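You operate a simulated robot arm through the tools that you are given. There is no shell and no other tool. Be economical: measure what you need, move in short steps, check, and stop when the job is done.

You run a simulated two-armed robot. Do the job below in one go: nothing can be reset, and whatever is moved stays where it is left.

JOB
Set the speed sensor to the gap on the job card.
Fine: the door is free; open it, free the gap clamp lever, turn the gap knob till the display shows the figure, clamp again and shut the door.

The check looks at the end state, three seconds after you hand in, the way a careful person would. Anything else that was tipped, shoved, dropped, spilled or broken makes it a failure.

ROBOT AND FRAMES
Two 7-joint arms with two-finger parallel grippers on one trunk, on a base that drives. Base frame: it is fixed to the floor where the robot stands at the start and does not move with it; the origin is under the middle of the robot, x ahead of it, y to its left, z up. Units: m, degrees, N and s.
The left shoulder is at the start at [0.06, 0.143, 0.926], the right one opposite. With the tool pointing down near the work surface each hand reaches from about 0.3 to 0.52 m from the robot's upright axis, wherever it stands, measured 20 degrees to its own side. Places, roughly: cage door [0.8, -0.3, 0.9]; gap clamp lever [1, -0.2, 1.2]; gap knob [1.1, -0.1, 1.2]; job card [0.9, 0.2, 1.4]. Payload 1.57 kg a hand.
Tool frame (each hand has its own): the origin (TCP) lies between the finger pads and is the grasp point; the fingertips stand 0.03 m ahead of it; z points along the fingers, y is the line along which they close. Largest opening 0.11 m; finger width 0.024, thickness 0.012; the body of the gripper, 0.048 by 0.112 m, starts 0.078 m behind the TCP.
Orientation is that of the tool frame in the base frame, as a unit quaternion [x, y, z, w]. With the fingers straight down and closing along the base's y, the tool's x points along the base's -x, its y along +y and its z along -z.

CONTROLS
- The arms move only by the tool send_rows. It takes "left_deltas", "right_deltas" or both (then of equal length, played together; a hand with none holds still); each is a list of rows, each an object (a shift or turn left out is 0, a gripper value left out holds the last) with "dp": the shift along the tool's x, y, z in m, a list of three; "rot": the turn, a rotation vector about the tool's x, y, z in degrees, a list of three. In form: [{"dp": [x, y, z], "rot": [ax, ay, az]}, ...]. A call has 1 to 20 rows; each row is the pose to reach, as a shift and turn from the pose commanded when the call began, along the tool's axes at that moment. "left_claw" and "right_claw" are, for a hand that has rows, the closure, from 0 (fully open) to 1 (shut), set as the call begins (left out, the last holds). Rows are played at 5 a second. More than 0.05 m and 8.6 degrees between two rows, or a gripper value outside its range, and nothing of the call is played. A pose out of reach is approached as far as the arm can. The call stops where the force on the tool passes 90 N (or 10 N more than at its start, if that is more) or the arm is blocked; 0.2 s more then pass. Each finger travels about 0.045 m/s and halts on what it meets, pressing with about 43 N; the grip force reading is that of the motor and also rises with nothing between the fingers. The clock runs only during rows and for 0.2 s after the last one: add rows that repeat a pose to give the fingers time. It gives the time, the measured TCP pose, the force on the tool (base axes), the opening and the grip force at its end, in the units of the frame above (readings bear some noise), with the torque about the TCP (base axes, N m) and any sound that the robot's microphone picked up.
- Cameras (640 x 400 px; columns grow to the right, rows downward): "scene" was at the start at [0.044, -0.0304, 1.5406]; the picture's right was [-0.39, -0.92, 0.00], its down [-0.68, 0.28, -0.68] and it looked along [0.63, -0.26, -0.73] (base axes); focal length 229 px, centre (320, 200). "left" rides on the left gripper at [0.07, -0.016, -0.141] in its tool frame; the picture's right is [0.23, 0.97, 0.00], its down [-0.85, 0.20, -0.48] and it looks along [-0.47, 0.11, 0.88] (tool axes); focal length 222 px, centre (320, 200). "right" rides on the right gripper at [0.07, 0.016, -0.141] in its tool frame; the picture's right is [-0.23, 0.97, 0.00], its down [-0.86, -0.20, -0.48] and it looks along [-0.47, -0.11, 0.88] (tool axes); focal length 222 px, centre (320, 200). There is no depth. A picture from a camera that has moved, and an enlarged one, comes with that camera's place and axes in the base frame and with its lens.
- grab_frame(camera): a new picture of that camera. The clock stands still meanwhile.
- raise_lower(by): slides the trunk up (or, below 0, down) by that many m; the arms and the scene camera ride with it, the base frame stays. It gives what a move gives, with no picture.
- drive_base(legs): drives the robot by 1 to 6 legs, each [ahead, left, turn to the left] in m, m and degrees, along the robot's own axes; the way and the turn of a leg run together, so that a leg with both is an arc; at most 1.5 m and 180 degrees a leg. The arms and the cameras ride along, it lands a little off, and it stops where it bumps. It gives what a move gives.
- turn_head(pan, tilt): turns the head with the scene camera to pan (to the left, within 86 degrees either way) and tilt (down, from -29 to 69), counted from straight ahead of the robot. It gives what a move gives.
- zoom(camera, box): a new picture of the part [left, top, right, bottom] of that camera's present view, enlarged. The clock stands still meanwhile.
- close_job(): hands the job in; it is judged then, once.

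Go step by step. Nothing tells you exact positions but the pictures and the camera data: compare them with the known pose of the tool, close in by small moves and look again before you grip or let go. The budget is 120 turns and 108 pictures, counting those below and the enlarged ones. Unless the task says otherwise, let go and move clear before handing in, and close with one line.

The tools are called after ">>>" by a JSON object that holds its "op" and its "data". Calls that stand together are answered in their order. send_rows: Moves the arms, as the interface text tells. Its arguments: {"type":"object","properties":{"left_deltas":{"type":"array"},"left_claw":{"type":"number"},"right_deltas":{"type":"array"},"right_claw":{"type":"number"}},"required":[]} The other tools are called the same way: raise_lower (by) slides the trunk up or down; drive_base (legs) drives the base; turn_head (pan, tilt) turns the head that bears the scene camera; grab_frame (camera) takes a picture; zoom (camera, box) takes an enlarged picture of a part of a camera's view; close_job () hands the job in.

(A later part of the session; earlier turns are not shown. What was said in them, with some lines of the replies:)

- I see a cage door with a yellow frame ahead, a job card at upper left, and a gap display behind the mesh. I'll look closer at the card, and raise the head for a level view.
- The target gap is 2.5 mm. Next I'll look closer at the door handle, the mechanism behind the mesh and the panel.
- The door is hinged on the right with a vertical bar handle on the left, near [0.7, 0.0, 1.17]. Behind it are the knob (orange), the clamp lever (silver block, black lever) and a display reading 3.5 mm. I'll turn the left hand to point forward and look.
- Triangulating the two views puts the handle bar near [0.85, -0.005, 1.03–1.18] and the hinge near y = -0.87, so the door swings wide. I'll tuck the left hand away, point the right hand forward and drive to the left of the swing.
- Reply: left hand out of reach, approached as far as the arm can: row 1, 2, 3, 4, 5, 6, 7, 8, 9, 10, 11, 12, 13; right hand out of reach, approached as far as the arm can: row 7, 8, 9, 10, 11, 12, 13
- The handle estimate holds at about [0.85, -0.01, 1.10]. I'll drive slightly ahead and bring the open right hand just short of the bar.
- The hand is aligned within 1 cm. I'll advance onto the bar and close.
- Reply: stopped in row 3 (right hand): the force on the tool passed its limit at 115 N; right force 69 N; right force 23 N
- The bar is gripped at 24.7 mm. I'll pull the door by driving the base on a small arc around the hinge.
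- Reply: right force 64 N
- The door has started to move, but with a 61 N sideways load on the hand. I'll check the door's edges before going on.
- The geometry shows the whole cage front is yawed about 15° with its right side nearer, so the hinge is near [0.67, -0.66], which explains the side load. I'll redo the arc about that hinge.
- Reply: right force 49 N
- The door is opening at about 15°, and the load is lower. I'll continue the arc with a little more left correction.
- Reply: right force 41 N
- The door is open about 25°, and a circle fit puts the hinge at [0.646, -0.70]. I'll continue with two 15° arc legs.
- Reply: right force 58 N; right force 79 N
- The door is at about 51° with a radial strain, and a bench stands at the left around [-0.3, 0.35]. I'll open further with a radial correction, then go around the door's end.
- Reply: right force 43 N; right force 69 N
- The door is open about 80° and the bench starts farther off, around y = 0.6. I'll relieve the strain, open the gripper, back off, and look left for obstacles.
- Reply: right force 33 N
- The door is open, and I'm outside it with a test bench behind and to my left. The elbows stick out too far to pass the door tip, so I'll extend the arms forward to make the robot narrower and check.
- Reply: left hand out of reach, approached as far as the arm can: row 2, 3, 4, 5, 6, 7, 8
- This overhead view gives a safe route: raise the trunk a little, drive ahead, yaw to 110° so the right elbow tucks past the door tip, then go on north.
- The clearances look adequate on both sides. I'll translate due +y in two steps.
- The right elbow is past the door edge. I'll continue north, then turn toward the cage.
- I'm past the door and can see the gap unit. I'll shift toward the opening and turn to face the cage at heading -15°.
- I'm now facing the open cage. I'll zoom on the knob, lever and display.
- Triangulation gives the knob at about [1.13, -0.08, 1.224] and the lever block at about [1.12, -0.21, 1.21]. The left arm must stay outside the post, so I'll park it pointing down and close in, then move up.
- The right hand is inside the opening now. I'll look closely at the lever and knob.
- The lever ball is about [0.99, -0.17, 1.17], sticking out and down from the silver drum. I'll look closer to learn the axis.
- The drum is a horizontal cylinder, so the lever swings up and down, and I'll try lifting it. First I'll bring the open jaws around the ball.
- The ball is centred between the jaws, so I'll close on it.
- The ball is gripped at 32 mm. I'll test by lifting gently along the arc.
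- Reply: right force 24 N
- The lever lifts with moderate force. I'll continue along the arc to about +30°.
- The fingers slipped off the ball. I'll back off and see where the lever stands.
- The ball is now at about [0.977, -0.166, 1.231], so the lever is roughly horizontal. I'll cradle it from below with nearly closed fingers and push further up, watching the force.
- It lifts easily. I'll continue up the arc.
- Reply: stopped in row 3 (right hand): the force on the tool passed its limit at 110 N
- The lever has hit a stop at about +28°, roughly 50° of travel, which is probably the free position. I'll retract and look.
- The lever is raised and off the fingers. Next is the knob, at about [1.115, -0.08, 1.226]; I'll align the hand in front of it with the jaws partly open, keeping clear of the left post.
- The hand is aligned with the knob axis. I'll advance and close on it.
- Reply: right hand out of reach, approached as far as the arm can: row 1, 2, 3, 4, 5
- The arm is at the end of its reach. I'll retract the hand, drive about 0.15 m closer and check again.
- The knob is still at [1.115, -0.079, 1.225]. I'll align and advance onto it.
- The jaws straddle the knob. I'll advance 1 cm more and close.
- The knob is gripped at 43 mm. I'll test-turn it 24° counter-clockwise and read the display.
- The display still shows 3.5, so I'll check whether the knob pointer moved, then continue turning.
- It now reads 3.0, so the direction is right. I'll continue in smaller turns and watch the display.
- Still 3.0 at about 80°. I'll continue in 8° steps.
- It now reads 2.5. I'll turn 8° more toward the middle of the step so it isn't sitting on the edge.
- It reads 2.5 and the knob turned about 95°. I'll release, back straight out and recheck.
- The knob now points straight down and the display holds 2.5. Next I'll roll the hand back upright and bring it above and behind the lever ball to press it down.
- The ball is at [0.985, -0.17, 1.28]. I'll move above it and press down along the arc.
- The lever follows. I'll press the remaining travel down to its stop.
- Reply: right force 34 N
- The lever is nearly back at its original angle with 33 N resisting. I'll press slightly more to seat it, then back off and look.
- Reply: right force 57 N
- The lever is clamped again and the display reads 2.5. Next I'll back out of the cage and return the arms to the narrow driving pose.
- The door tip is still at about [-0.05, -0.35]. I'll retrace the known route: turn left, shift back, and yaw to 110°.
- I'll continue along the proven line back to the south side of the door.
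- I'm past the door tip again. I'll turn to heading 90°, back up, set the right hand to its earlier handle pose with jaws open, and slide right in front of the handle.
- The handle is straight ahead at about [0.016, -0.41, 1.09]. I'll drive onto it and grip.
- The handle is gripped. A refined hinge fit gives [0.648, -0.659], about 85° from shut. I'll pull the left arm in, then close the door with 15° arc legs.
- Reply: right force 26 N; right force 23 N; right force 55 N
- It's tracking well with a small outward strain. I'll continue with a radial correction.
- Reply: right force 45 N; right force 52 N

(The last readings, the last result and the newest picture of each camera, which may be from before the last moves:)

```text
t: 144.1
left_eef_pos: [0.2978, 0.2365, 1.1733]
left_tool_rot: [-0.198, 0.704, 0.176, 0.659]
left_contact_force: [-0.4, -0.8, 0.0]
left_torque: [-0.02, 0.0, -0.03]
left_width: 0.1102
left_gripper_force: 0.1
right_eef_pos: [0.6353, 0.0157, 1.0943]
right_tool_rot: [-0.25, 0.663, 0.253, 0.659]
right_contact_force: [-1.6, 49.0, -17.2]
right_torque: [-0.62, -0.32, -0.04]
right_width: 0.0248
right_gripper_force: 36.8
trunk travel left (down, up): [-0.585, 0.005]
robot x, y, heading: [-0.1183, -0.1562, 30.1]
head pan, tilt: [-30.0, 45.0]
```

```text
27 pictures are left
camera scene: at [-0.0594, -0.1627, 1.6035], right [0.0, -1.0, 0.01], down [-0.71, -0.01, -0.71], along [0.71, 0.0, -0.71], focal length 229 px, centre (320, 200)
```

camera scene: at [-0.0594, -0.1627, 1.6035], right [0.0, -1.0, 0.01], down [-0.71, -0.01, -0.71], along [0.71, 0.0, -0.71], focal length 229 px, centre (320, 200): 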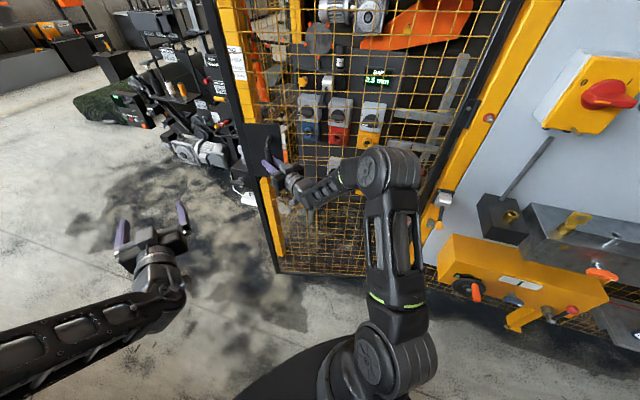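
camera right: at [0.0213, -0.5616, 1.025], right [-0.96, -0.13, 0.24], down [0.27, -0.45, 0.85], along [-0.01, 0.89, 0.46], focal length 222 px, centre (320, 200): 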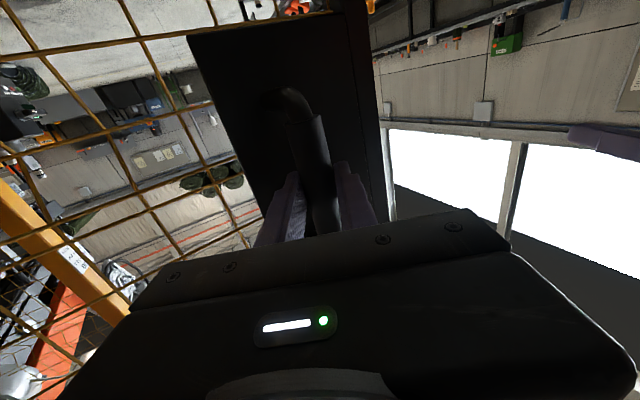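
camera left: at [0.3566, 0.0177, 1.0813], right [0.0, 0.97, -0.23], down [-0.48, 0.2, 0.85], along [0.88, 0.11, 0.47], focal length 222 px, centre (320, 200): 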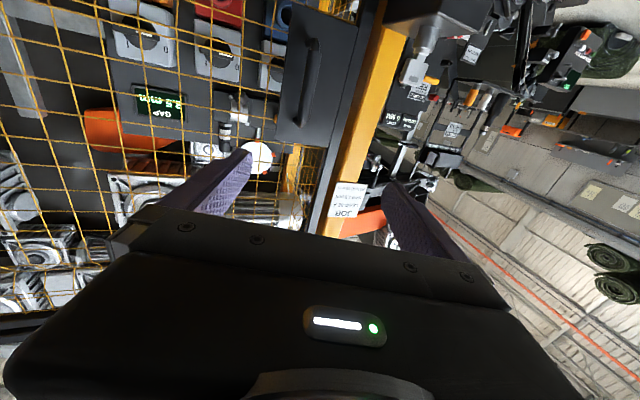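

About 16.5° remains. I'll do 10°, then a final push.

>>> {"op": "drive_base", "data": {"legs": [[0.156, 0.072, -10]]}}

>>> {"op": "drive_base", "data": {"legs": [[0.097, 0.042, -6.5]]}}

>>> {"op": "grab_frame", "data": {"camera": "scene"}}

```text
t: 145.6
left_eef_pos: [0.4706, 0.2831, 1.1765]
left_tool_rot: [-0.133, 0.717, 0.119, 0.673]
left_contact_force: [0.3, -0.8, -0.4]
left_torque: [-0.02, -0.01, 0.02]
left_width: 0.1099
left_gripper_force: 0.1
right_eef_pos: [0.7653, 0.0036, 1.0939]
right_tool_rot: [-0.187, 0.682, 0.194, 0.68]
right_contact_force: [-2.1, -5.4, -12.0]
right_torque: [-1.02, -0.4, -0.27]
right_width: 0.0248
right_gripper_force: 36.8
trunk travel left (down, up): [-0.585, 0.005]
robot x, y, heading: [-0.0036, -0.0244, 19.7]
head pan, tilt: [-30.0, 45.0]
```

```text
t: 146.9
left_eef_pos: [0.5703, 0.294, 1.1787]
left_tool_rot: [-0.093, 0.722, 0.081, 0.681]
left_contact_force: [-0.3, -0.5, -0.7]
left_torque: [-0.02, -0.02, 0.01]
left_width: 0.11
left_gripper_force: 0.0
right_eef_pos: [0.8232, 0.0046, 1.0961]
right_tool_rot: [-0.166, 0.687, 0.172, 0.686]
right_contact_force: [-25.0, -0.6, 8.5]
right_torque: [-0.67, -0.66, 0.53]
right_width: 0.025
right_gripper_force: 36.3
trunk travel left (down, up): [-0.585, 0.005]
robot x, y, heading: [0.0663, 0.0396, 13.7]
head pan, tilt: [-30.0, 45.0]
stopped in leg 1: the force on the tool passed its limit at 140 N (the readings are from after the stop); the commanded pose is now the measured one
```

```text
26 pictures are left
camera scene: at [0.1121, 0.0095, 1.6037], right [-0.28, -0.96, 0.0], down [-0.68, 0.2, -0.71], along [0.68, -0.2, -0.7], focal length 229 px, centre (320, 200)
```

scene: 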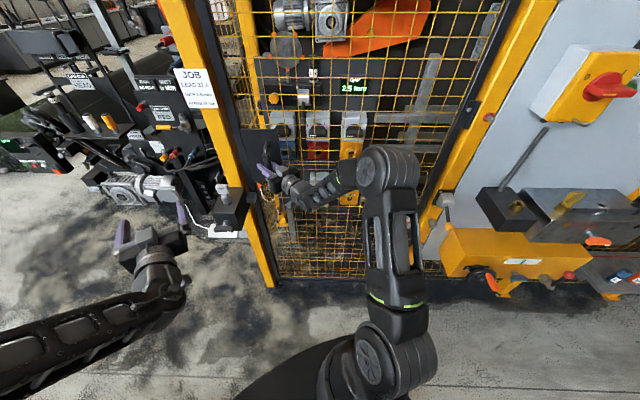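

The door met its stop with the hand at x = 0.823. I'll inspect the door's edge against the post.

>>> {"op": "zoom", "data": {"camera": "scene", "box": [180, 100, 340, 200]}}

>>> {"op": "turn_head", "data": {"pan": -15, "tilt": 0}}

>>> {"op": "grab_frame", "data": {"camera": "scene"}}

```text
4.00 times, centred on (260, 150) of scene
camera zoom: at [0.1121, 0.0095, 1.6037], right [-0.28, -0.96, 0.0], down [-0.68, 0.2, -0.71], along [0.68, -0.2, -0.7], focal length 917 px, centre (560, 400)
```

zoom: 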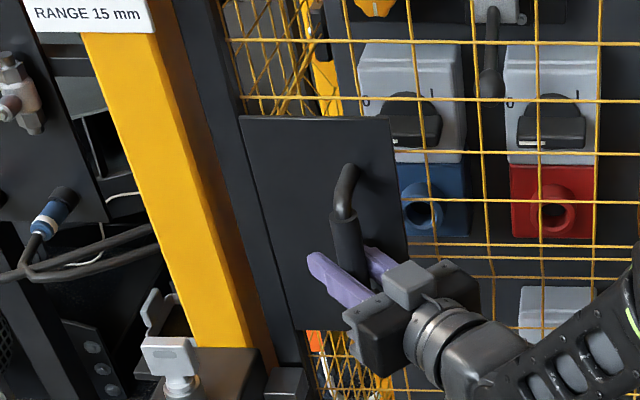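

```text
t: 148.0
left_eef_pos: [0.5696, 0.2961, 1.1791]
left_tool_rot: [-0.094, 0.722, 0.082, 0.681]
left_contact_force: [-0.5, -0.3, -0.1]
left_torque: [0.01, 0.03, -0.01]
left_width: 0.11
left_gripper_force: 0.0
right_eef_pos: [0.8216, 0.005, 1.0962]
right_tool_rot: [-0.164, 0.688, 0.17, 0.686]
right_contact_force: [-30.9, 3.6, 15.0]
right_torque: [-0.63, -0.28, -0.06]
right_width: 0.025
right_gripper_force: 36.7
trunk travel left (down, up): [-0.585, 0.005]
robot x, y, heading: [0.0688, 0.0404, 13.8]
head pan, tilt: [-15.0, 0.0]
```

```text
24 pictures are left
camera scene: at [0.1222, 0.0327, 1.6748], right [-0.02, -1.0, 0.0], down [0.0, 0.0, -1.0], along [1.0, -0.02, 0.0], focal length 229 px, centre (320, 200)
```

scene: 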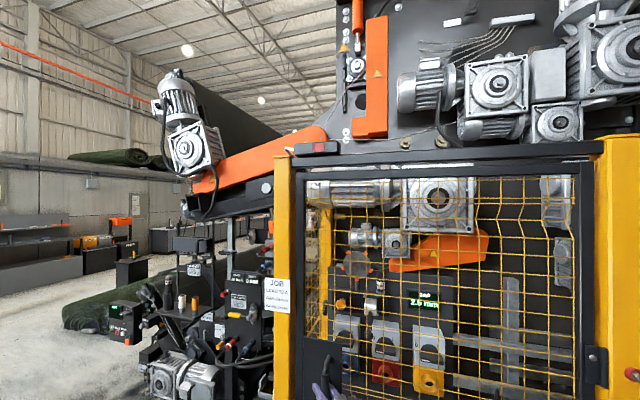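

The door sits flush in the frame with my hand pressing about 30 N on it. I'll release the handle, back the hand out along its axis and reverse slightly.

>>> {"op": "send_rows", "data": {"right_deltas": [{"dp": [0, 0, 0]}, {"dp": [0, 0, 0]}, {"dp": [0, 0, 0]}, {"dp": [0, 0, 0]}, {"dp": [0, 0, 0]}, {"dp": [0, 0, 0]}, {"dp": [0, 0, 0]}], "right_claw": 0}}

>>> {"op": "send_rows", "data": {"right_deltas": [{"dp": [0, 0, -0.02]}, {"dp": [0, 0, -0.05]}, {"dp": [0, 0, -0.08]}, {"dp": [0, 0, -0.11]}, {"dp": [0, 0, -0.13]}, {"dp": [0, 0, -0.13]}]}}

>>> {"op": "grab_frame", "data": {"camera": "right"}}

>>> {"op": "zoom", "data": {"camera": "scene", "box": [260, 130, 420, 230]}}

```text
t: 149.6
left_eef_pos: [0.5669, 0.2986, 1.1774]
left_tool_rot: [-0.096, 0.722, 0.081, 0.681]
left_contact_force: [0.3, 0.5, 1.1]
left_torque: [0.01, 0.02, -0.07]
left_width: 0.1099
left_gripper_force: 0.0
right_eef_pos: [0.8156, 0.0164, 1.0927]
right_tool_rot: [-0.171, 0.689, 0.175, 0.682]
right_contact_force: [-54.6, 27.1, -5.7]
right_torque: [0.04, -0.06, -0.11]
right_width: 0.0662
right_gripper_force: 0.0
trunk travel left (down, up): [-0.585, 0.005]
robot x, y, heading: [0.0688, 0.0395, 13.9]
head pan, tilt: [-15.0, 0.0]
```

```text
t: 151.0
left_eef_pos: [0.5749, 0.296, 1.1763]
left_tool_rot: [-0.094, 0.724, 0.081, 0.679]
left_contact_force: [0.0, 0.0, 0.7]
left_torque: [0.03, -0.02, 0.01]
left_width: 0.1101
left_gripper_force: 0.0
right_eef_pos: [0.7122, -0.0571, 1.0909]
right_tool_rot: [-0.161, 0.691, 0.169, 0.684]
right_contact_force: [-0.6, -0.7, -0.1]
right_torque: [-0.02, 0.0, 0.03]
right_width: 0.1098
right_gripper_force: 0.1
trunk travel left (down, up): [-0.585, 0.005]
robot x, y, heading: [0.0661, 0.0401, 13.7]
head pan, tilt: [-15.0, 0.0]
```

```text
23 pictures are left
camera right: at [0.5794, -0.1061, 1.0239], right [-0.44, 0.86, 0.24], down [-0.33, -0.4, 0.86], along [0.84, 0.3, 0.46], focal length 222 px, centre (320, 200)
```

right: 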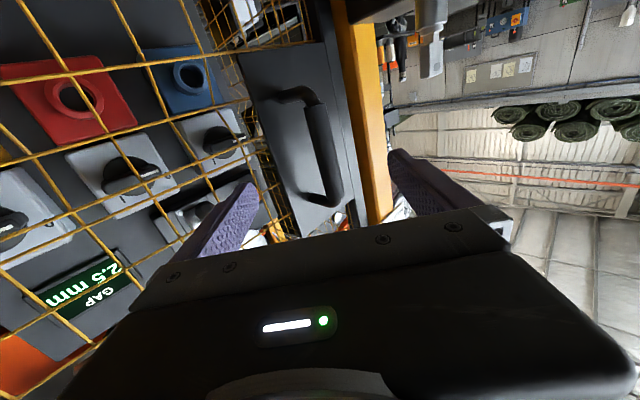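

```text
4.00 times, centred on (340, 180) of scene
camera zoom: at [0.13, 0.0317, 1.6745], right [-0.02, -1.0, 0.0], down [0.0, 0.0, -1.0], along [1.0, -0.02, 0.0], focal length 917 px, centre (240, 280)
```

zoom: 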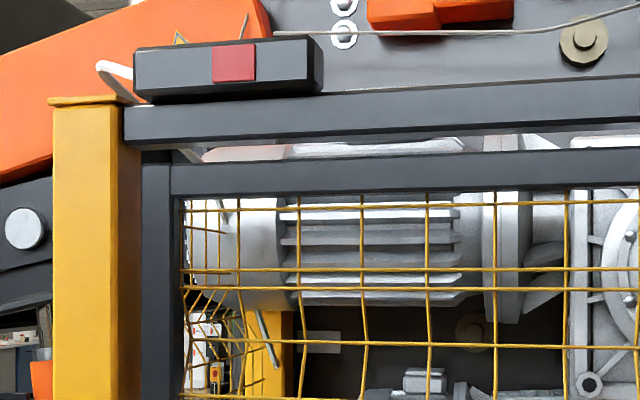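

By triangulation the handle is back at its closed position, about [0.83, 0.003]. I'll back away and compare with the starting view.

>>> {"op": "drive_base", "data": {"legs": [[-0.2, 0, 0], [0, 0, -14]]}}

>>> {"op": "turn_head", "data": {"pan": -15, "tilt": 20}}

>>> {"op": "grab_frame", "data": {"camera": "scene"}}

>>> {"op": "zoom", "data": {"camera": "scene", "box": [160, 20, 320, 120]}}

```text
t: 153.4
left_eef_pos: [0.4253, 0.1143, 1.1767]
left_tool_rot: [-0.003, 0.729, -0.003, 0.684]
left_contact_force: [-0.9, -0.4, 0.5]
left_torque: [0.01, 0.03, 0.0]
left_width: 0.1099
left_gripper_force: 0.0
right_eef_pos: [0.4707, -0.2605, 1.0921]
right_tool_rot: [-0.074, 0.706, 0.083, 0.7]
right_contact_force: [0.3, 0.1, 0.5]
right_torque: [0.01, 0.0, -0.01]
right_width: 0.1101
right_gripper_force: 0.1
trunk travel left (down, up): [-0.585, 0.005]
robot x, y, heading: [-0.1294, -0.008, -0.6]
head pan, tilt: [-15.0, 0.0]
```

```text
t: 154.3
left_eef_pos: [0.4259, 0.1155, 1.1762]
left_tool_rot: [-0.002, 0.729, -0.004, 0.684]
left_contact_force: [-0.7, -0.6, -0.2]
left_torque: [-0.02, 0.0, 0.0]
left_width: 0.1101
left_gripper_force: 0.0
right_eef_pos: [0.4722, -0.2615, 1.0915]
right_tool_rot: [-0.075, 0.705, 0.083, 0.7]
right_contact_force: [0.2, 0.1, 0.3]
right_torque: [-0.04, 0.01, -0.01]
right_width: 0.1099
right_gripper_force: 0.2
trunk travel left (down, up): [-0.585, 0.005]
robot x, y, heading: [-0.1322, -0.0069, -0.6]
head pan, tilt: [-15.0, 20.0]
```

```text
21 pictures are left
camera scene: at [-0.0679, -0.0315, 1.6423], right [-0.27, -0.96, 0.0], down [-0.33, 0.09, -0.94], along [0.91, -0.25, -0.34], focal length 229 px, centre (320, 200)
```

scene: 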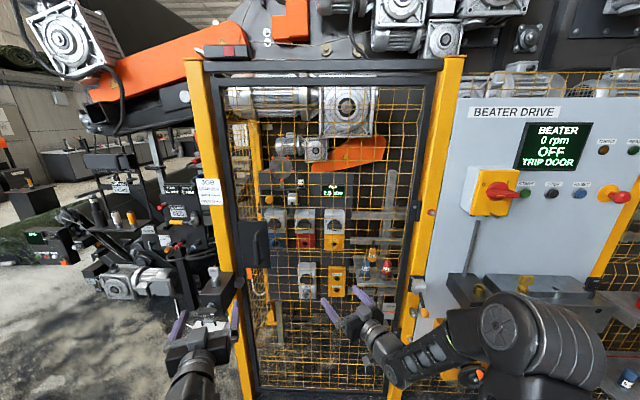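

```text
4.00 times, centred on (240, 70) of scene
camera zoom: at [-0.0679, -0.0315, 1.6423], right [-0.27, -0.96, 0.0], down [-0.33, 0.09, -0.94], along [0.91, -0.25, -0.34], focal length 917 px, centre (640, 720)
```

zoom: 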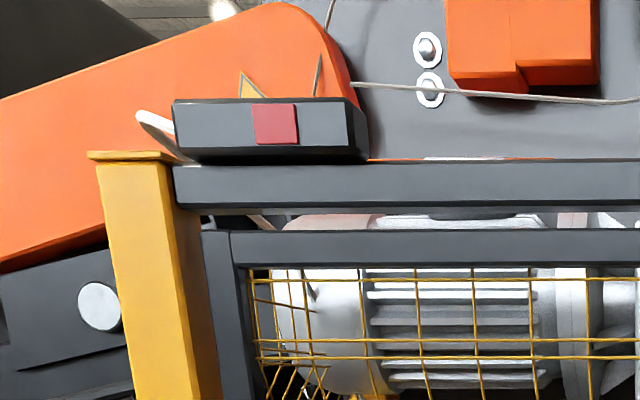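

The door top is parallel with the lintel, so it's shut. One last zoom confirms the display, lever and handle edge.

>>> {"op": "zoom", "data": {"camera": "scene", "box": [220, 165, 380, 265]}}

>>> {"op": "zoom", "data": {"camera": "scene", "box": [195, 190, 275, 240]}}

```text
4.00 times, centred on (300, 215) of scene
camera zoom: at [-0.0679, -0.0315, 1.6423], right [-0.27, -0.96, 0.0], down [-0.33, 0.09, -0.94], along [0.91, -0.25, -0.34], focal length 917 px, centre (400, 140)
```

zoom: 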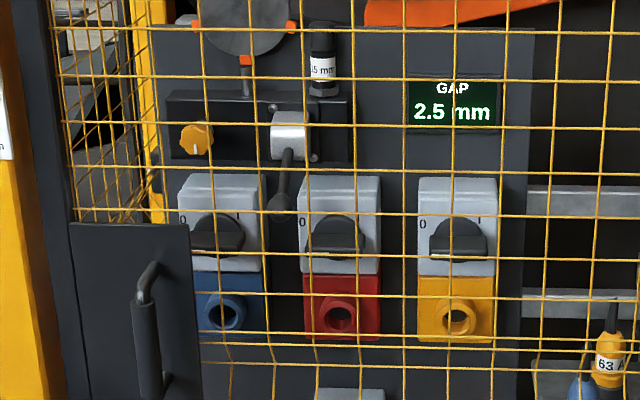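

```text
8.00 times, centred on (235, 215) of scene
camera zoom: at [-0.0679, -0.0315, 1.6423], right [-0.27, -0.96, 0.0], down [-0.33, 0.09, -0.94], along [0.91, -0.25, -0.34], focal length 1833 px, centre (1000, 80)
```

zoom: 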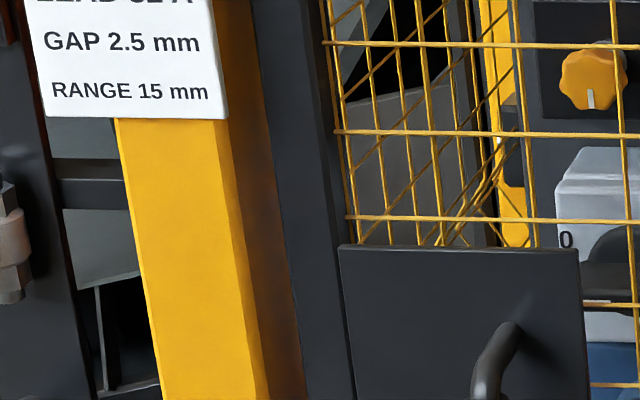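

The display shows 2.5 mm, the lever is down at its clamped angle, the door is shut, and both hands are clear. I'll hand in.

>>> {"op": "close_job", "data": {}}

```text
The job is handed in.
```

The speed sensor gap is set to the card's 2.5 mm; the lever is clamped, the door is shut, both hands are clear, and the job is handed in.
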